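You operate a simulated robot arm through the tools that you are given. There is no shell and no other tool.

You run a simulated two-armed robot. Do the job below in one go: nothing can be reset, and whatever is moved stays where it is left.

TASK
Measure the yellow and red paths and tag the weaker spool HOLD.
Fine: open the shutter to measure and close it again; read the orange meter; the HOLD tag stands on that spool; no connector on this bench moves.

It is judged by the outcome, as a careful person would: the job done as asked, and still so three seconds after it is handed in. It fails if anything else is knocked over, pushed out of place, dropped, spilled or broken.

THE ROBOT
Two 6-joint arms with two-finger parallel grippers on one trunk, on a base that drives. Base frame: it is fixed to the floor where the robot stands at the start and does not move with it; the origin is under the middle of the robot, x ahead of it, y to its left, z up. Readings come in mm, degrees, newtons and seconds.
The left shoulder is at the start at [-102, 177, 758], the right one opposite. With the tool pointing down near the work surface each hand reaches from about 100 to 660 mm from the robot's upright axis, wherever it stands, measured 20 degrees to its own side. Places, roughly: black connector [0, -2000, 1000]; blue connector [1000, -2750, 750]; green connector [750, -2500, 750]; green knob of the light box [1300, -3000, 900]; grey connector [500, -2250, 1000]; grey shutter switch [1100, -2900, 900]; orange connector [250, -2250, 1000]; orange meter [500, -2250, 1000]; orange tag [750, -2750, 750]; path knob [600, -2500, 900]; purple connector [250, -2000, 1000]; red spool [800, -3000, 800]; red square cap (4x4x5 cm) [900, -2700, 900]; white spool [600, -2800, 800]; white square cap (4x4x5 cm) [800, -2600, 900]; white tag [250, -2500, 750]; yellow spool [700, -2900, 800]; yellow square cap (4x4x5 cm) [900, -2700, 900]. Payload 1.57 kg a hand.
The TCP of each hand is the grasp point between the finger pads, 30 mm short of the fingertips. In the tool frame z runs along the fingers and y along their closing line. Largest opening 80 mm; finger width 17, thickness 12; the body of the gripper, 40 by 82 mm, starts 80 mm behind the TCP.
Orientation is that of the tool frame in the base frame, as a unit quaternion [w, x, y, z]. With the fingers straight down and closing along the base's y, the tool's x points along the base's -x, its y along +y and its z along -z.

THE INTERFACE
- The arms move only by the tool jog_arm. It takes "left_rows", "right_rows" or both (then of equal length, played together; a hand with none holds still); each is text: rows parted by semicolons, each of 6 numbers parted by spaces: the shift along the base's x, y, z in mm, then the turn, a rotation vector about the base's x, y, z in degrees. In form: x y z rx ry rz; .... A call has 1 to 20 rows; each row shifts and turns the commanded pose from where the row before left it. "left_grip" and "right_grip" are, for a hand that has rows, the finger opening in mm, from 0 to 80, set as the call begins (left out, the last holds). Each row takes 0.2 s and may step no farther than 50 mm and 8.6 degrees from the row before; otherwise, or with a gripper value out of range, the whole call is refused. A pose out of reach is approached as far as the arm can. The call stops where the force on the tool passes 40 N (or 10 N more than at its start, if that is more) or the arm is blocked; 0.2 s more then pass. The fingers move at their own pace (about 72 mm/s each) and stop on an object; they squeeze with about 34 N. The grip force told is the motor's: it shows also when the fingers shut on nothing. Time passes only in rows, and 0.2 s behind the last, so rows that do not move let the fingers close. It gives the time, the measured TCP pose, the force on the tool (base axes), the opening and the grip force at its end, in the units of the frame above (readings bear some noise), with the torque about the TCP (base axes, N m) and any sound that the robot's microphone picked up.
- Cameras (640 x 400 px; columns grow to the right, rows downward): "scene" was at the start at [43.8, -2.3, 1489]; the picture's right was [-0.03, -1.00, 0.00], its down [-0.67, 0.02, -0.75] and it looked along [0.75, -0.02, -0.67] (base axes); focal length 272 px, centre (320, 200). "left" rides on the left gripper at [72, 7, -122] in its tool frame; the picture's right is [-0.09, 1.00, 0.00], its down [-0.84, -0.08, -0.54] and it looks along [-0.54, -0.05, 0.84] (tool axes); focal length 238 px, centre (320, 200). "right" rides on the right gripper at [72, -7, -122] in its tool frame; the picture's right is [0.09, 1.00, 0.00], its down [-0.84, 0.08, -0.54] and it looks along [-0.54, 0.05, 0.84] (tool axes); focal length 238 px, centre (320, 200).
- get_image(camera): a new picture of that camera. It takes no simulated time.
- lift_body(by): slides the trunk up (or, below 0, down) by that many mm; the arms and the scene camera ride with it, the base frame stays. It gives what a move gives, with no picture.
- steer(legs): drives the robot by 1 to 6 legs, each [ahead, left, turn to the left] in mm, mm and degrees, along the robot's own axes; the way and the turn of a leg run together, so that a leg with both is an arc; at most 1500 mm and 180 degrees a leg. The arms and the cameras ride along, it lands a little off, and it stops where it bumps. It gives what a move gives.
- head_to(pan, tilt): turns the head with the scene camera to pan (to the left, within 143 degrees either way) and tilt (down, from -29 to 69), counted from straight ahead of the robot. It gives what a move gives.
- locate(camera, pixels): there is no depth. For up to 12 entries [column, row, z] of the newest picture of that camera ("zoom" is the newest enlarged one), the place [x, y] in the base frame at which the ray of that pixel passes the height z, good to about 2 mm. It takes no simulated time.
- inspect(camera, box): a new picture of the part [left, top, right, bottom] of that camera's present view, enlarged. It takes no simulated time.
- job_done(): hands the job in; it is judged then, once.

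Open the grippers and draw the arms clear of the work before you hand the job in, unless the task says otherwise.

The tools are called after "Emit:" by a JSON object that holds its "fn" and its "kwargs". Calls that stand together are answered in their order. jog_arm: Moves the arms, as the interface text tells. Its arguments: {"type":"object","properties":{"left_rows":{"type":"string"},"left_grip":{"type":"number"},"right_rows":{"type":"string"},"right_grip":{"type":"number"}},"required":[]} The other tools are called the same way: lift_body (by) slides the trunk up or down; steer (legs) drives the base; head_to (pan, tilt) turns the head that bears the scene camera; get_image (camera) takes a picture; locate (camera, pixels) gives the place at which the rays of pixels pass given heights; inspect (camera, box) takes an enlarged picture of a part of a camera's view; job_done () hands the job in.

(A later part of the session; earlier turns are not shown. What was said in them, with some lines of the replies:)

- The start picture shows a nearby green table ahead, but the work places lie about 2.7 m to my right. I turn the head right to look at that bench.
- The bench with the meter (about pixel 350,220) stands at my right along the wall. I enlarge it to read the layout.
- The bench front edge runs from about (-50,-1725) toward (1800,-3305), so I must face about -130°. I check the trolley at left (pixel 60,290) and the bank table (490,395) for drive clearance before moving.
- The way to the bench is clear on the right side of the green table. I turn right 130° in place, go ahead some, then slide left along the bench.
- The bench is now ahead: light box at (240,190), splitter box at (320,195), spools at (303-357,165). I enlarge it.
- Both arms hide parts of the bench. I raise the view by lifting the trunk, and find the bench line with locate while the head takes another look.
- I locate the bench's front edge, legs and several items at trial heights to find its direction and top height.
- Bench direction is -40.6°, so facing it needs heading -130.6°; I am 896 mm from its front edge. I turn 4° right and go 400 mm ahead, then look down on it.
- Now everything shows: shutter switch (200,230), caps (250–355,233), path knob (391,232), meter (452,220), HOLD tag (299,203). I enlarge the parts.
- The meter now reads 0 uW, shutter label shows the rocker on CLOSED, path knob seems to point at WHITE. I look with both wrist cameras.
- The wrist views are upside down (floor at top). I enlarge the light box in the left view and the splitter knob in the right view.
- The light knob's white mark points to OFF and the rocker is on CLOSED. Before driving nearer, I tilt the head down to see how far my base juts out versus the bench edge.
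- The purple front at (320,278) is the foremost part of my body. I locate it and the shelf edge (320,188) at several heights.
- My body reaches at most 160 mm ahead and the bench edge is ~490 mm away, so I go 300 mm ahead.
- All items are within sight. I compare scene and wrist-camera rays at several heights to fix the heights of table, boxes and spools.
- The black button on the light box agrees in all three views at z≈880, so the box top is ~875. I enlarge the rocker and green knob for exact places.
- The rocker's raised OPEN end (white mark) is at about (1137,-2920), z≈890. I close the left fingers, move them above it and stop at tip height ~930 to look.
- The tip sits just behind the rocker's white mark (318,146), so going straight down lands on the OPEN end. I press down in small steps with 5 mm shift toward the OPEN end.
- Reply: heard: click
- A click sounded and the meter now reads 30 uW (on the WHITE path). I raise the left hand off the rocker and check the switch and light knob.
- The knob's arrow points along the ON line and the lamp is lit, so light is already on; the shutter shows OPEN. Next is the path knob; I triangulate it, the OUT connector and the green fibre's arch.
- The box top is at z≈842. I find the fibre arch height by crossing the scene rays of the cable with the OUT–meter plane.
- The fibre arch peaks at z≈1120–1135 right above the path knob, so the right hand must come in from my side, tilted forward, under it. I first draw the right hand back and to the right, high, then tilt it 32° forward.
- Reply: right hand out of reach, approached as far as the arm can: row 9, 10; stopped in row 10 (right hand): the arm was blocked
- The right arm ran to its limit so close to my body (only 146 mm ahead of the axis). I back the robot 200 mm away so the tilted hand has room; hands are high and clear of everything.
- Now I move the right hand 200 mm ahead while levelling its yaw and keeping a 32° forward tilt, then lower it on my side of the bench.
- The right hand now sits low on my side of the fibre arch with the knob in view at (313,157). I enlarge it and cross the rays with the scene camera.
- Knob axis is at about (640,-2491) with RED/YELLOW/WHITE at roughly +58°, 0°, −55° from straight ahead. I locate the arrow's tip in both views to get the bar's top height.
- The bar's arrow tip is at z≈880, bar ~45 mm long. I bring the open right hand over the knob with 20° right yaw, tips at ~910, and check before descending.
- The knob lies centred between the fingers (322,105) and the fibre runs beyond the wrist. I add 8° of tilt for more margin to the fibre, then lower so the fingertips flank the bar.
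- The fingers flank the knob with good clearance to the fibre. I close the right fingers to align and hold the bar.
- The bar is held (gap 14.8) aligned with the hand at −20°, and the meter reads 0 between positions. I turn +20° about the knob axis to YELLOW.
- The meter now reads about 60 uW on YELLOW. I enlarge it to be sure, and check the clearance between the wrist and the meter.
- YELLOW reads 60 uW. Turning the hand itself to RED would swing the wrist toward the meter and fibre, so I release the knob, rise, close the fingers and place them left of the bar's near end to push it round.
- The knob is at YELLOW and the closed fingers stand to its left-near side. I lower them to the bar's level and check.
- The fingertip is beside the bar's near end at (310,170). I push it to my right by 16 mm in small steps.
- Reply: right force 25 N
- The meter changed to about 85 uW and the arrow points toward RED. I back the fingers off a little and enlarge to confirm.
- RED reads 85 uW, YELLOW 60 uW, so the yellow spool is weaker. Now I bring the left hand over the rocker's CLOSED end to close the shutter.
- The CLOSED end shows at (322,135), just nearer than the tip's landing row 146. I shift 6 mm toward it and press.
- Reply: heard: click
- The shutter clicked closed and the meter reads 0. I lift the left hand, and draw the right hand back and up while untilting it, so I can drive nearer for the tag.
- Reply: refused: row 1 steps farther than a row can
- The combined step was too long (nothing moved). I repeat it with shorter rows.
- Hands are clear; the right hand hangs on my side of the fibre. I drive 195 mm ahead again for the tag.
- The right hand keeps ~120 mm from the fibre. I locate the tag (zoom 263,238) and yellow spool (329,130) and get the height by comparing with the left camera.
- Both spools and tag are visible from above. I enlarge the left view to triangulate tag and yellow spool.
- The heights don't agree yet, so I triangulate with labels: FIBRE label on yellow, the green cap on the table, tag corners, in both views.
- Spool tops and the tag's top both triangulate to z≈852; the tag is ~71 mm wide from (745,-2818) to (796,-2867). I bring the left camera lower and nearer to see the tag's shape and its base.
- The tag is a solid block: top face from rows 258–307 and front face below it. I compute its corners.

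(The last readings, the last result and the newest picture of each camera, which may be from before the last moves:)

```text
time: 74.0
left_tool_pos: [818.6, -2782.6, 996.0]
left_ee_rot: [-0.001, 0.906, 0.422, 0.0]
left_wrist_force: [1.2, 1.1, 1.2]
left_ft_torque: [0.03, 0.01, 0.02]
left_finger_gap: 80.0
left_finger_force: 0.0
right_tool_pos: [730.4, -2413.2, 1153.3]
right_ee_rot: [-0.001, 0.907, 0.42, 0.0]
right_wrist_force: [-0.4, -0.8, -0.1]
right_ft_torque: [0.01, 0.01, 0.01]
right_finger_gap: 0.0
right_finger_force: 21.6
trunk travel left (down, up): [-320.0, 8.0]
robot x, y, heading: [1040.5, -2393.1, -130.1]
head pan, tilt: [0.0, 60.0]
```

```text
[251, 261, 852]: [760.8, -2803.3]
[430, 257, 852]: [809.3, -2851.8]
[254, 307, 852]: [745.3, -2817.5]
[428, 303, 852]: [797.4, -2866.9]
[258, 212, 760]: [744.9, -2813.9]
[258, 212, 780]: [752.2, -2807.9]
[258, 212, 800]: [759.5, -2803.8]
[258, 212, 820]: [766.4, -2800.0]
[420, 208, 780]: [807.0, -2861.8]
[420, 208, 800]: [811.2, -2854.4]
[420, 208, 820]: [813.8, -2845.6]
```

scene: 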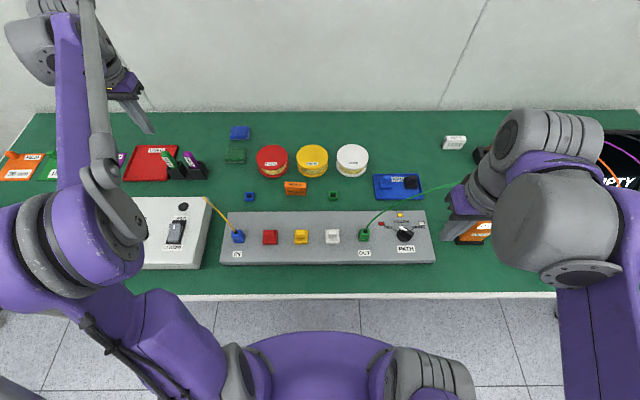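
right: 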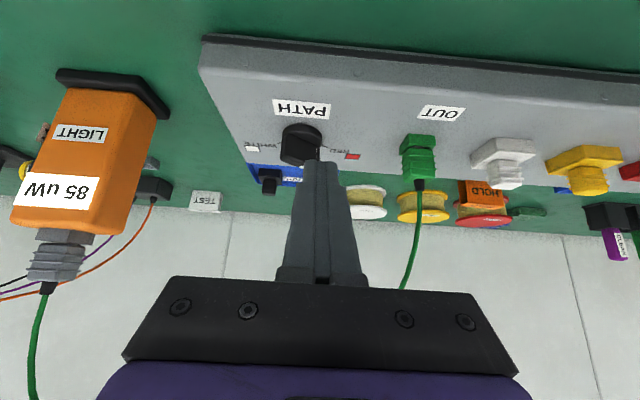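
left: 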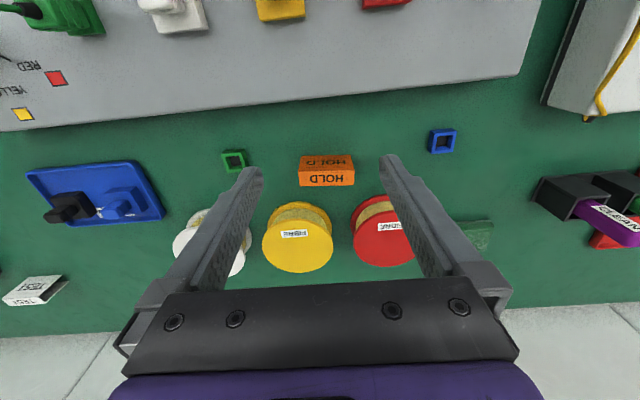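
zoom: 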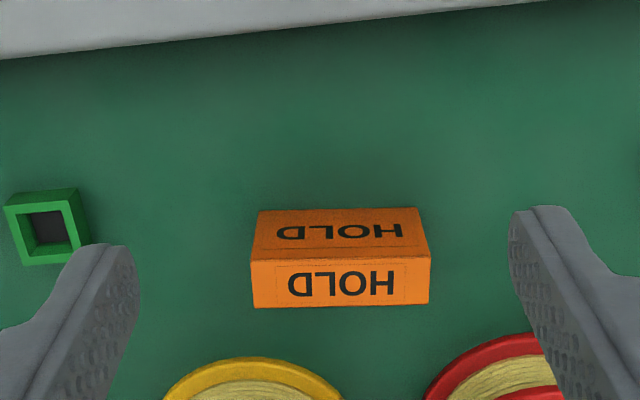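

Table top is ~z 801; the tag is ~70×21×50 mm, centre (778,-2835), turned about −4.6°. I'll grip it by its 21 mm thickness: I rotate the left hand −94.6° above the tag.

Emit:
{"fn": "jog_arm", "kwargs": {"left_rows": "-3.4 -4.4 3 0 0 -7.88; -3.4 -4.4 3 0 0 -7.88; -3.4 -4.4 3 0 0 -7.88; -3.4 -4.4 3 0 0 -7.88; -3.4 -4.4 0 0 0 -7.88; -3.4 -4.4 0 0 0 -7.88; -3.4 -4.4 0 0 0 -7.88; -3.4 -4.4 0 0 0 -7.88; -3.4 -4.4 0 0 0 -7.88; -3.4 -4.4 0 0 0 -7.88; -3.4 -4.4 0 0 0 -7.88; -3.4 -4.4 0 0 0 -7.88; 0 0 0 0 0 0", "left_grip": 80}}

Emit:
{"fn": "get_image", "kwargs": {"camera": "left"}}

Emit:
{"fn": "get_image", "kwargs": {"camera": "scene"}}

```text
time: 76.8
left_tool_pos: [776.1, -2835.3, 1009.5]
left_ee_rot: [0.0, 0.925, -0.381, 0.0]
left_wrist_force: [-1.0, -0.4, 0.4]
left_ft_torque: [0.0, 0.03, -0.01]
left_finger_gap: 79.9
left_finger_force: 0.1
right_tool_pos: [730.4, -2413.6, 1154.2]
right_ee_rot: [0.0, 0.907, 0.42, -0.001]
right_wrist_force: [0.3, 0.6, 0.1]
right_ft_torque: [0.02, -0.01, 0.02]
right_finger_gap: 0.2
right_finger_force: 21.0
trunk travel left (down, up): [-320.0, 8.0]
robot x, y, heading: [1039.1, -2399.1, -129.8]
head pan, tilt: [0.0, 60.0]
```

```text
taken
```

left: 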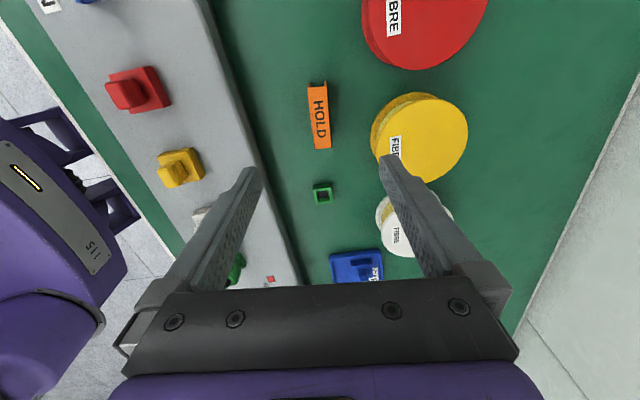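

```text
taken
```

scene: 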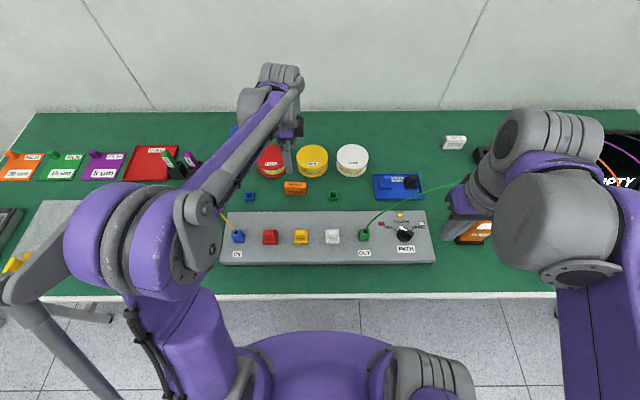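

The tag is centred between the open fingers (318,115), aligned. I narrow to 60 mm and lower straight down around it.

Emit:
{"fn": "jog_arm", "kwargs": {"left_rows": "0 0 -40 0 0 0; 0 0 -40 0 0 0; 0 0 -40 0 0 0; 0 0 -24 0 0 0; 0 0 -12 0 0 0; 0 0 -6 0 0 0; 0 0 0 0 0 0", "left_grip": 60}}

Emit:
{"fn": "get_image", "kwargs": {"camera": "left"}}

```text
time: 78.4
left_tool_pos: [776.3, -2835.1, 846.3]
left_ee_rot: [-0.001, 0.925, -0.379, 0.0]
left_wrist_force: [0.0, 0.5, 0.2]
left_ft_torque: [-0.01, 0.01, -0.02]
left_finger_gap: 60.2
left_finger_force: 0.0
right_tool_pos: [730.2, -2412.3, 1153.2]
right_ee_rot: [-0.001, 0.907, 0.42, -0.001]
right_wrist_force: [-0.8, -0.9, 0.5]
right_ft_torque: [-0.02, 0.02, 0.04]
right_finger_gap: 0.1
right_finger_force: 21.2
trunk travel left (down, up): [-320.0, 8.0]
robot x, y, heading: [1043.8, -2397.7, -130.1]
head pan, tilt: [0.0, 60.0]
```

```text
taken
```

left: 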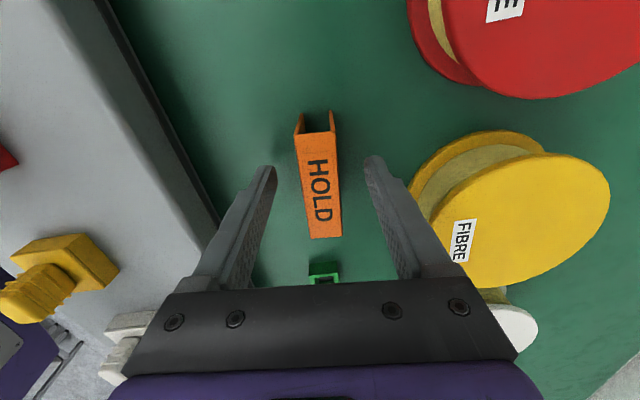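

The tag is an inverted-U block centred between the fingers. I close on its thickness.

Emit:
{"fn": "jog_arm", "kwargs": {"left_rows": "0 0 0 0 0 0; 0 0 0 0 0 0; 0 0 0 0 0 0; 0 0 0 0 0 0; 0 0 0 0 0 0", "left_grip": 10}}

Emit:
{"fn": "get_image", "kwargs": {"camera": "left"}}

```text
time: 79.6
left_tool_pos: [775.9, -2834.5, 846.8]
left_ee_rot: [0.0, 0.926, -0.379, 0.0]
left_wrist_force: [-0.7, -0.8, 0.2]
left_ft_torque: [0.0, 0.01, 0.04]
left_finger_gap: 20.4
left_finger_force: 33.8
right_tool_pos: [729.0, -2413.0, 1153.3]
right_ee_rot: [0.0, 0.907, 0.42, -0.001]
right_wrist_force: [0.5, 0.1, 0.1]
right_ft_torque: [0.06, -0.01, -0.03]
right_finger_gap: 0.1
right_finger_force: 21.4
trunk travel left (down, up): [-320.0, 8.0]
robot x, y, heading: [1042.7, -2393.6, -130.3]
head pan, tilt: [0.0, 60.0]
```

```text
taken
```

left: 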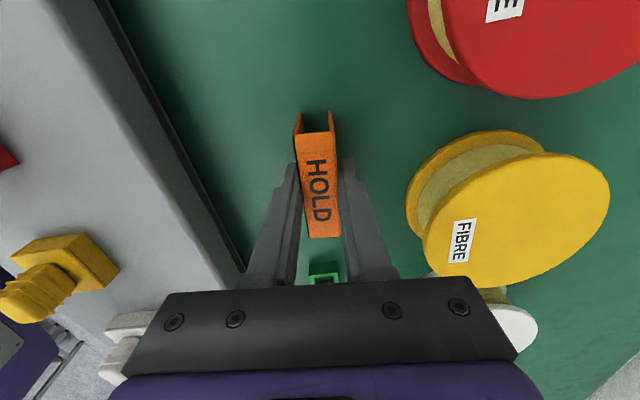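

The tag is held (gap 20.4, 34 N). I lift it 90 mm and look for the yellow spool's centre.

Emit:
{"fn": "jog_arm", "kwargs": {"left_rows": "0 0 10 0 0 0; 0 0 25 0 0 0; 0 0 30 0 0 0; 0 0 25 0 0 0; 0 0 0 0 0 0"}}

Emit:
{"fn": "get_image", "kwargs": {"camera": "left"}}

Emit:
{"fn": "inspect", "kwargs": {"camera": "scene", "box": [230, 120, 390, 220]}}

Emit:
{"fn": "locate", "kwargs": {"camera": "zoom", "pixels": [[267, 167, 852], [392, 167, 852], [329, 118, 852], [329, 220, 852], [329, 167, 852]]}}

```text
time: 80.8
left_tool_pos: [776.7, -2835.6, 935.7]
left_ee_rot: [0.0, 0.925, -0.379, 0.0]
left_wrist_force: [0.2, -0.6, -0.6]
left_ft_torque: [-0.01, 0.01, 0.01]
left_finger_gap: 20.6
left_finger_force: 34.2
right_tool_pos: [730.2, -2413.0, 1153.3]
right_ee_rot: [-0.001, 0.907, 0.42, 0.0]
right_wrist_force: [0.3, 0.6, -0.5]
right_ft_torque: [0.02, 0.02, 0.02]
right_finger_gap: 0.0
right_finger_force: 21.5
trunk travel left (down, up): [-320.0, 8.0]
robot x, y, heading: [1041.1, -2395.5, -130.2]
head pan, tilt: [0.0, 60.0]
```

```text
taken
```

left: 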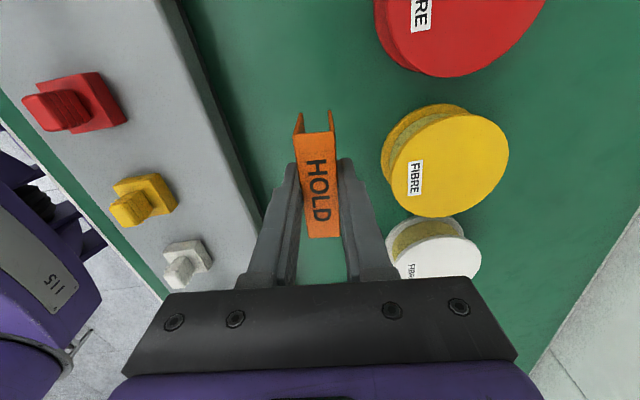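

```text
4.00 times, centred on (310, 170) of scene
```

zoom: 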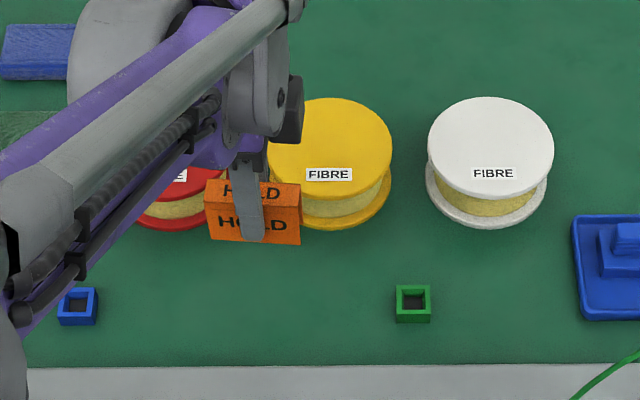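

```text
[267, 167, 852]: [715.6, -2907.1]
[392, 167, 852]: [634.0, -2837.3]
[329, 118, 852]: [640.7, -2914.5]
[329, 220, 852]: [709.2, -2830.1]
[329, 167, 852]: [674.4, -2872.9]
```

Yellow's top disc centre is at about (659,-2892), z≈852; I check it with the left camera before moving the tag there.

Emit:
{"fn": "locate", "kwargs": {"camera": "left", "pixels": [[449, 165, 852], [388, 165, 852], [509, 165, 852], [449, 113, 852], [449, 217, 852]]}}

Emit:
{"fn": "jog_arm", "kwargs": {"left_rows": "-22 -9.5 5 0 0 0; -22 -9.5 5 0 0 0; -22 -9.5 0 0 0 0; -22 -9.5 0 0 0 0; -22 -9.5 0 0 0 0; 0 0 0 0 0 0"}}

Emit:
{"fn": "get_image", "kwargs": {"camera": "left"}}

Emit:
{"fn": "inspect", "kwargs": {"camera": "scene", "box": [230, 120, 390, 220]}}

```text
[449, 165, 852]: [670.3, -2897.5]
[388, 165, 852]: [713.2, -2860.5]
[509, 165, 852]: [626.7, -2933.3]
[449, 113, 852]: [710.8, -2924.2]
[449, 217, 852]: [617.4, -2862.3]
```

```text
time: 82.2
left_tool_pos: [665.4, -2883.9, 949.4]
left_ee_rot: [0.0, 0.925, -0.379, 0.0]
left_wrist_force: [-0.7, 0.4, -0.3]
left_ft_torque: [-0.01, -0.01, 0.0]
left_finger_gap: 20.7
left_finger_force: 34.4
right_tool_pos: [730.9, -2413.7, 1153.2]
right_ee_rot: [-0.001, 0.907, 0.42, 0.0]
right_wrist_force: [-0.4, 0.4, 0.1]
right_ft_torque: [0.03, 0.03, -0.01]
right_finger_gap: 0.0
right_finger_force: 21.4
trunk travel left (down, up): [-320.0, 8.0]
robot x, y, heading: [1039.5, -2396.2, -130.2]
head pan, tilt: [0.0, 60.0]
```

```text
taken
```

left: 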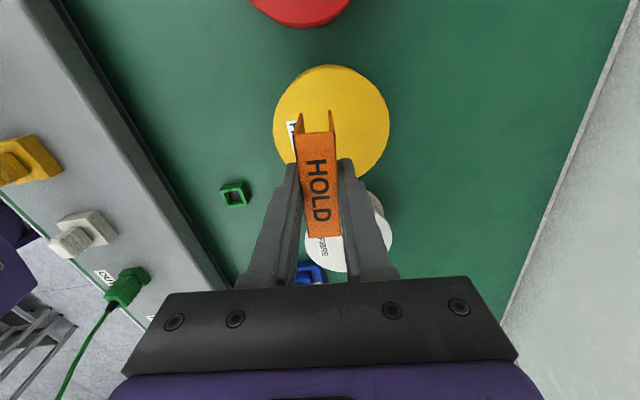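

```text
4.00 times, centred on (310, 170) of scene
```

zoom: 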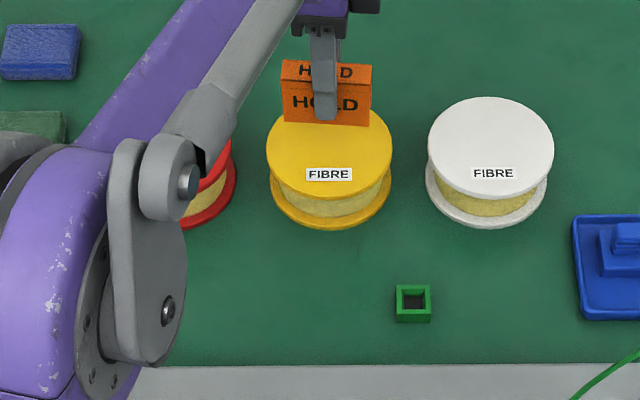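

The arm reached there. The disc centre appears at (331,122) while the tag's axis lands near (320,138); I locate it to fine-tune.

Emit:
{"fn": "locate", "kwargs": {"camera": "left", "pixels": [[331, 122, 852], [331, 65, 852], [273, 122, 852], [389, 122, 852], [320, 138, 852]]}}

```text
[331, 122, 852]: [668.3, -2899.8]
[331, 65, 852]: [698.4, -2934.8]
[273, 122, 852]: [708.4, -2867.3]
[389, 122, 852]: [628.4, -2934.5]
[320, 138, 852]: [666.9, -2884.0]
```

Disc centre ≈ (667,-2897). I shift the tag (3.5,−8) toward it and lower to just above the spool.

Emit:
{"fn": "jog_arm", "kwargs": {"left_rows": "3.5 -8.2 -10 0 0 0; 0 0 -15 0 0 0; 0 0 -12 0 0 0; 0 0 -6 0 0 0; 0 0 -4 0 0 0; 0 0 0 0 0 0"}}

Emit:
{"fn": "inspect", "kwargs": {"camera": "scene", "box": [270, 120, 350, 190]}}

Emit:
{"fn": "get_image", "kwargs": {"camera": "left"}}

```text
time: 83.6
left_tool_pos: [670.1, -2891.9, 901.5]
left_ee_rot: [0.0, 0.925, -0.379, 0.0]
left_wrist_force: [-0.6, -0.3, 0.1]
left_ft_torque: [0.0, 0.02, 0.0]
left_finger_gap: 20.5
left_finger_force: 34.3
right_tool_pos: [728.9, -2414.9, 1153.0]
right_ee_rot: [-0.001, 0.907, 0.42, -0.001]
right_wrist_force: [0.8, -0.4, -0.8]
right_ft_torque: [-0.03, -0.03, -0.04]
right_finger_gap: 0.2
right_finger_force: 21.2
trunk travel left (down, up): [-320.0, 8.0]
robot x, y, heading: [1042.4, -2395.5, -129.9]
head pan, tilt: [0.0, 60.0]
```

```text
5.71 times, centred on (310, 155) of scene
```

zoom: 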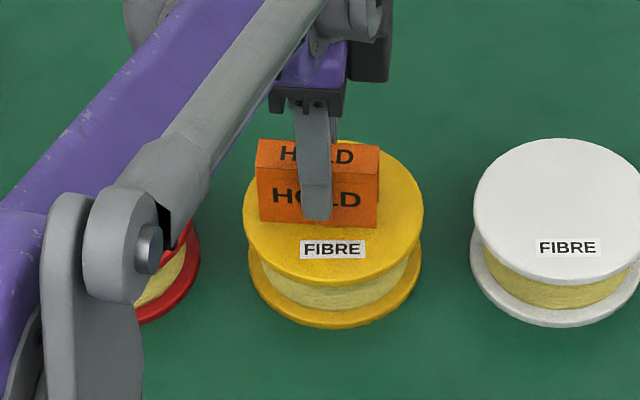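

```text
taken
```

left: 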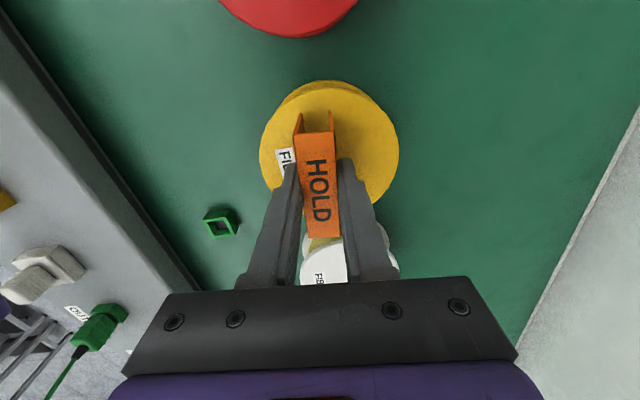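

The tag stands over the spool, not yet touching (force ~0). I lower 2 mm at a time to feel contact.

Emit:
{"fn": "jog_arm", "kwargs": {"left_rows": "0 0 -2 0 0 0; 0 0 0 0 0 0"}}

Emit:
{"fn": "jog_arm", "kwargs": {"left_rows": "0 0 -1.5 0 0 0; 0 0 0 0 0 0"}}

Emit:
{"fn": "jog_arm", "kwargs": {"left_rows": "0 0 -1 0 0 0; 0 0 0 0 0 0"}}

```text
time: 84.2
left_tool_pos: [669.6, -2891.7, 899.4]
left_ee_rot: [-0.001, 0.925, -0.379, 0.0]
left_wrist_force: [-0.4, 0.1, 0.2]
left_ft_torque: [0.02, 0.02, 0.01]
left_finger_gap: 20.3
left_finger_force: 33.9
right_tool_pos: [730.3, -2412.4, 1153.6]
right_ee_rot: [0.0, 0.907, 0.421, -0.001]
right_wrist_force: [-0.7, -0.1, -0.2]
right_ft_torque: [-0.02, -0.03, -0.02]
right_finger_gap: 0.0
right_finger_force: 21.1
trunk travel left (down, up): [-320.0, 8.0]
robot x, y, heading: [1041.1, -2398.7, -130.1]
head pan, tilt: [0.0, 60.0]
```

```text
time: 84.8
left_tool_pos: [670.8, -2891.4, 896.9]
left_ee_rot: [0.0, 0.925, -0.38, 0.001]
left_wrist_force: [0.4, 1.9, 0.9]
left_ft_torque: [0.03, 0.0, 0.03]
left_finger_gap: 20.2
left_finger_force: 34.2
right_tool_pos: [730.3, -2412.8, 1154.8]
right_ee_rot: [-0.001, 0.908, 0.42, 0.0]
right_wrist_force: [-0.3, -0.5, 0.8]
right_ft_torque: [0.01, -0.01, 0.0]
right_finger_gap: 0.0
right_finger_force: 21.2
trunk travel left (down, up): [-320.0, 8.0]
robot x, y, heading: [1040.8, -2399.8, -130.1]
head pan, tilt: [0.0, 60.0]
```

```text
time: 85.4
left_tool_pos: [669.5, -2891.5, 896.2]
left_ee_rot: [0.001, 0.925, -0.379, 0.001]
left_wrist_force: [-1.9, -1.3, 7.3]
left_ft_torque: [-0.01, 0.05, -0.04]
left_finger_gap: 20.4
left_finger_force: 33.9
right_tool_pos: [731.4, -2412.8, 1153.2]
right_ee_rot: [-0.001, 0.907, 0.421, -0.002]
right_wrist_force: [-0.6, -0.4, 0.9]
right_ft_torque: [-0.03, 0.0, 0.04]
right_finger_gap: 0.0
right_finger_force: 21.3
trunk travel left (down, up): [-320.0, 8.0]
robot x, y, heading: [1041.0, -2400.7, -130.0]
head pan, tilt: [0.0, 60.0]
```

Contact is felt (7 N upward) at z 896. I open the fingers gently to 40 mm, then rise straight up.

Emit:
{"fn": "jog_arm", "kwargs": {"left_rows": "0 0 0 0 0 0; 0 0 0 0 0 0; 0 0 0 0 0 0", "left_grip": 44}}

Emit:
{"fn": "jog_arm", "kwargs": {"left_rows": "0 0 15 0 0 0; 0 0 30 0 0 0; 0 0 45 0 0 0; 0 0 45 0 0 0; 0 0 45 0 0 0; 0 0 0 0 0 0"}}

Emit:
{"fn": "get_image", "kwargs": {"camera": "left"}}

Emit:
{"fn": "get_image", "kwargs": {"camera": "scene"}}

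```text
time: 86.2
left_tool_pos: [670.2, -2891.4, 896.1]
left_ee_rot: [0.0, 0.925, -0.379, 0.001]
left_wrist_force: [-0.4, 0.1, -0.9]
left_ft_torque: [-0.01, 0.0, 0.01]
left_finger_gap: 44.1
left_finger_force: 0.1
right_tool_pos: [730.5, -2413.7, 1152.0]
right_ee_rot: [0.0, 0.907, 0.42, 0.0]
right_wrist_force: [-0.5, -0.5, -0.7]
right_ft_torque: [0.01, -0.01, 0.0]
right_finger_gap: 0.0
right_finger_force: 21.3
trunk travel left (down, up): [-320.0, 8.0]
robot x, y, heading: [1041.7, -2395.3, -129.7]
head pan, tilt: [0.0, 60.0]
```

```text
time: 87.6
left_tool_pos: [668.8, -2890.9, 1075.8]
left_ee_rot: [0.0, 0.925, -0.38, 0.0]
left_wrist_force: [-0.1, 0.1, -0.3]
left_ft_torque: [0.03, 0.0, 0.01]
left_finger_gap: 43.6
left_finger_force: 0.0
right_tool_pos: [729.1, -2413.1, 1154.4]
right_ee_rot: [-0.001, 0.907, 0.421, -0.001]
right_wrist_force: [-0.1, -0.2, -0.8]
right_ft_torque: [0.04, 0.0, 0.01]
right_finger_gap: 0.3
right_finger_force: 21.0
trunk travel left (down, up): [-320.0, 8.0]
robot x, y, heading: [1039.3, -2395.6, -130.0]
head pan, tilt: [0.0, 60.0]
```

```text
taken
```

left: 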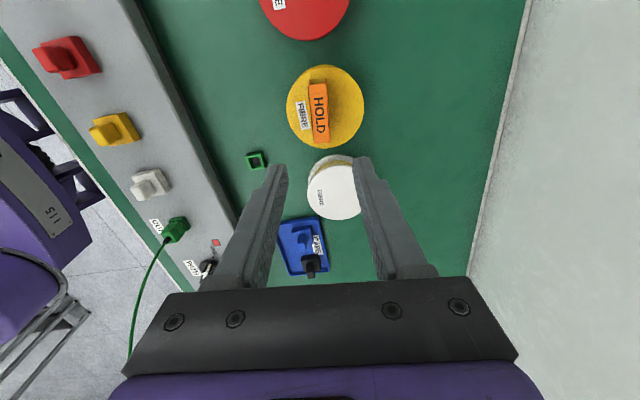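

```text
taken
```

scene: 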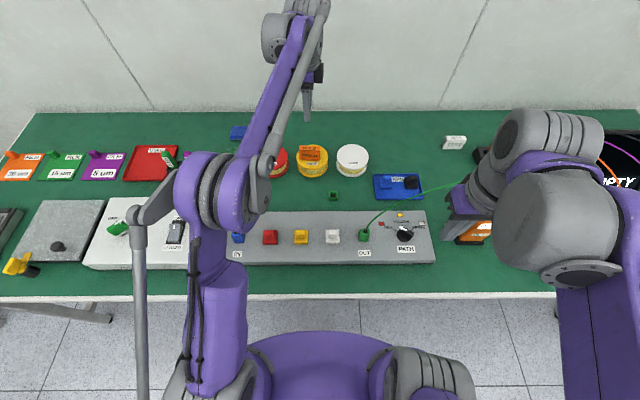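

The HOLD tag stands on the yellow spool. I raise the left hand further, open the right gripper, and back the robot away.

Emit:
{"fn": "jog_arm", "kwargs": {"left_rows": "0 0 30 0 0 0; 15 20 30 0 0 0; 25 35 10 0 0 0; 25 35 0 0 0 0; 0 0 0 0 0 0", "right_rows": "0 0 0 0 0 0; 0 0 0 0 0 0; 0 0 0 0 0 0; 0 0 0 0 0 0; 0 0 0 0 0 0", "left_grip": 80, "right_grip": 60}}

Emit:
{"fn": "steer", "kwargs": {"legs": [[-450, 0, 0]]}}

Emit:
{"fn": "get_image", "kwargs": {"camera": "scene"}}

```text
time: 88.8
left_tool_pos: [735.1, -2800.9, 1146.3]
left_ee_rot: [-0.001, 0.925, -0.38, 0.0]
left_wrist_force: [-0.6, -0.2, 0.1]
left_ft_torque: [-0.04, 0.0, 0.01]
left_finger_gap: 80.0
left_finger_force: 0.1
right_tool_pos: [730.3, -2413.0, 1153.9]
right_ee_rot: [-0.001, 0.907, 0.421, -0.001]
right_wrist_force: [-0.1, 0.6, -0.3]
right_ft_torque: [0.04, 0.0, -0.01]
right_finger_gap: 60.1
right_finger_force: 0.0
trunk travel left (down, up): [-320.0, 8.0]
robot x, y, heading: [1039.4, -2398.2, -130.0]
head pan, tilt: [0.0, 60.0]
```

```text
time: 91.5
left_tool_pos: [1026.7, -2454.0, 1146.1]
left_ee_rot: [0.0, 0.925, -0.38, 0.0]
left_wrist_force: [0.3, -0.1, 0.1]
left_ft_torque: [0.02, 0.0, 0.01]
left_finger_gap: 79.8
left_finger_force: 0.1
right_tool_pos: [1020.1, -2065.6, 1152.9]
right_ee_rot: [-0.001, 0.908, 0.42, 0.0]
right_wrist_force: [-0.4, -0.2, 0.3]
right_ft_torque: [0.01, 0.03, 0.01]
right_finger_gap: 59.9
right_finger_force: 0.0
trunk travel left (down, up): [-320.0, 8.0]
robot x, y, heading: [1334.2, -2049.0, -130.2]
head pan, tilt: [0.0, 60.0]
```

```text
taken
```

scene: 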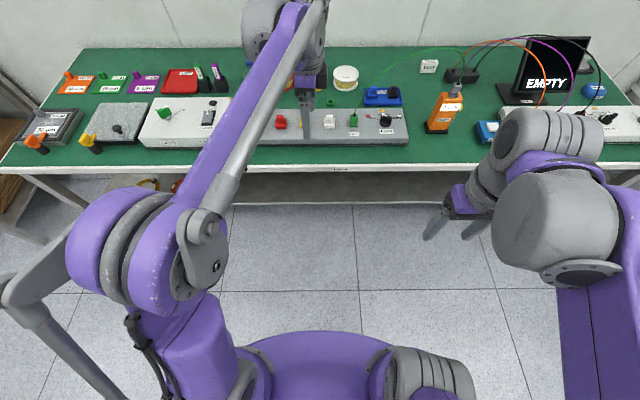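

The arms are clear of the bench, but the left arm blocks the spools. I move the left hand aside and check the final state.

Emit:
{"fn": "jog_arm", "kwargs": {"left_rows": "30.6 -25.7 0 0 0 0; 30.6 -25.7 0 0 0 0; 30.6 -25.7 0 0 0 0; 30.6 -25.7 0 0 0 0; 30.6 -25.7 0 0 0 0; 30.6 -25.7 0 0 0 0; 0 0 0 0 0 0"}}

Emit:
{"fn": "get_image", "kwargs": {"camera": "scene"}}

Emit:
{"fn": "inspect", "kwargs": {"camera": "scene", "box": [130, 50, 480, 190]}}

```text
time: 93.1
left_tool_pos: [1209.6, -2606.0, 1146.8]
left_ee_rot: [0.0, 0.925, -0.38, 0.0]
left_wrist_force: [0.3, 0.1, 0.8]
left_ft_torque: [0.01, -0.03, 0.02]
left_finger_gap: 80.1
left_finger_force: 0.0
right_tool_pos: [1022.2, -2065.8, 1153.2]
right_ee_rot: [0.0, 0.907, 0.421, 0.0]
right_wrist_force: [-0.2, -0.4, 1.1]
right_ft_torque: [0.0, -0.02, 0.04]
right_finger_gap: 59.8
right_finger_force: 0.1
trunk travel left (down, up): [-320.0, 8.0]
robot x, y, heading: [1335.0, -2046.4, -130.0]
head pan, tilt: [0.0, 60.0]
```

```text
taken
```

scene: 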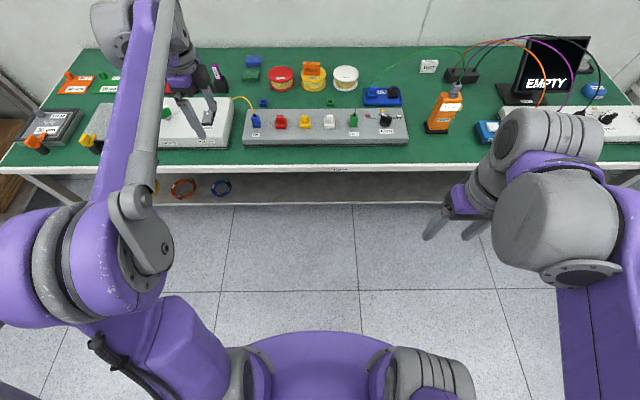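

```text
1.83 times, centred on (305, 120) of scene
```

zoom: 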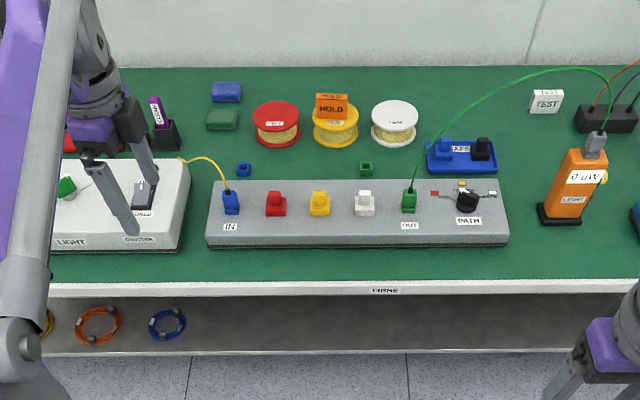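

The HOLD tag stands on the yellow spool, meter reads 0. I back off another 300 mm so that no hand is over the bench, and check the rocker once more.

Emit:
{"fn": "steer", "kwargs": {"legs": [[-300, 0, 0]]}}

Emit:
{"fn": "head_to", "kwargs": {"pan": 0, "tilt": 45}}

Emit:
{"fn": "inspect", "kwargs": {"camera": "scene", "box": [180, 60, 480, 220]}}

Emit:
{"fn": "get_image", "kwargs": {"camera": "scene"}}

```text
time: 95.2
left_tool_pos: [1399.4, -2379.6, 1147.3]
left_ee_rot: [0.0, 0.925, -0.38, 0.0]
left_wrist_force: [-0.5, -0.4, 0.5]
left_ft_torque: [0.02, -0.02, 0.01]
left_finger_gap: 80.0
left_finger_force: 0.0
right_tool_pos: [1212.4, -1838.4, 1153.2]
right_ee_rot: [-0.001, 0.908, 0.42, 0.0]
right_wrist_force: [0.3, 0.3, 0.0]
right_ft_torque: [0.02, 0.0, 0.03]
right_finger_gap: 60.0
right_finger_force: 0.2
trunk travel left (down, up): [-320.0, 8.0]
robot x, y, heading: [1525.8, -1820.9, -130.2]
head pan, tilt: [0.0, 60.0]
```

```text
time: 95.9
left_tool_pos: [1401.7, -2378.7, 1146.5]
left_ee_rot: [0.0, 0.925, -0.38, 0.0]
left_wrist_force: [-0.6, -0.1, 0.4]
left_ft_torque: [0.01, 0.03, 0.02]
left_finger_gap: 79.9
left_finger_force: 0.2
right_tool_pos: [1212.0, -1836.8, 1153.7]
right_ee_rot: [-0.001, 0.908, 0.419, 0.0]
right_wrist_force: [0.2, 0.7, 0.7]
right_ft_torque: [-0.02, -0.01, 0.0]
right_finger_gap: 60.0
right_finger_force: 0.0
trunk travel left (down, up): [-320.0, 8.0]
robot x, y, heading: [1524.0, -1821.7, -130.3]
head pan, tilt: [0.0, 45.0]
```

```text
2.13 times, centred on (330, 140) of scene
```

zoom: 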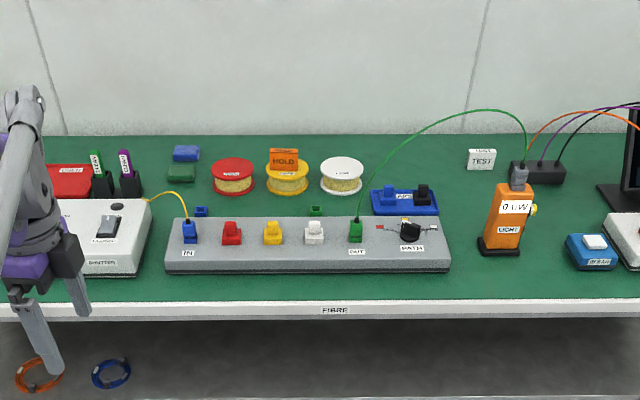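

```text
taken
```

scene: 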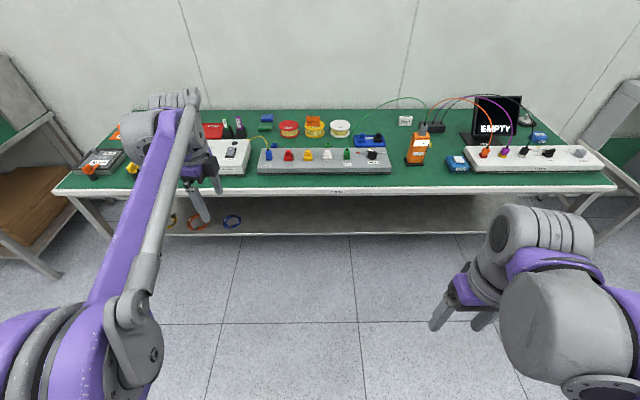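

Everything stands as wanted: shutter closed, meter 0 uW, connectors unmoved, HOLD on the yellow spool (60 uW against red's 85 uW), arms clear and grippers open. I hand the job in.

Emit:
{"fn": "job_done", "kwargs": {}}

```text
The job is handed in.
```

I measured both paths, and the yellow spool is the weaker one, so the HOLD tag now stands on it.

| Path | Orange meter reading |
|---|---|
| Yellow | 60 uW |
| Red | 85 uW |

- **Shutter:** I opened it to measure and closed it again. It clicked shut and the meter went back to 0 uW.
- **Connectors:** none of them moved, and nothing was knocked over or dropped.
- **Path knob:** it pointed at WHITE when I arrived (30 uW) and is now left at RED.
- **Light box:** the light was already on, and I left it that way.

Both grippers are open and the arms are clear of the bench.
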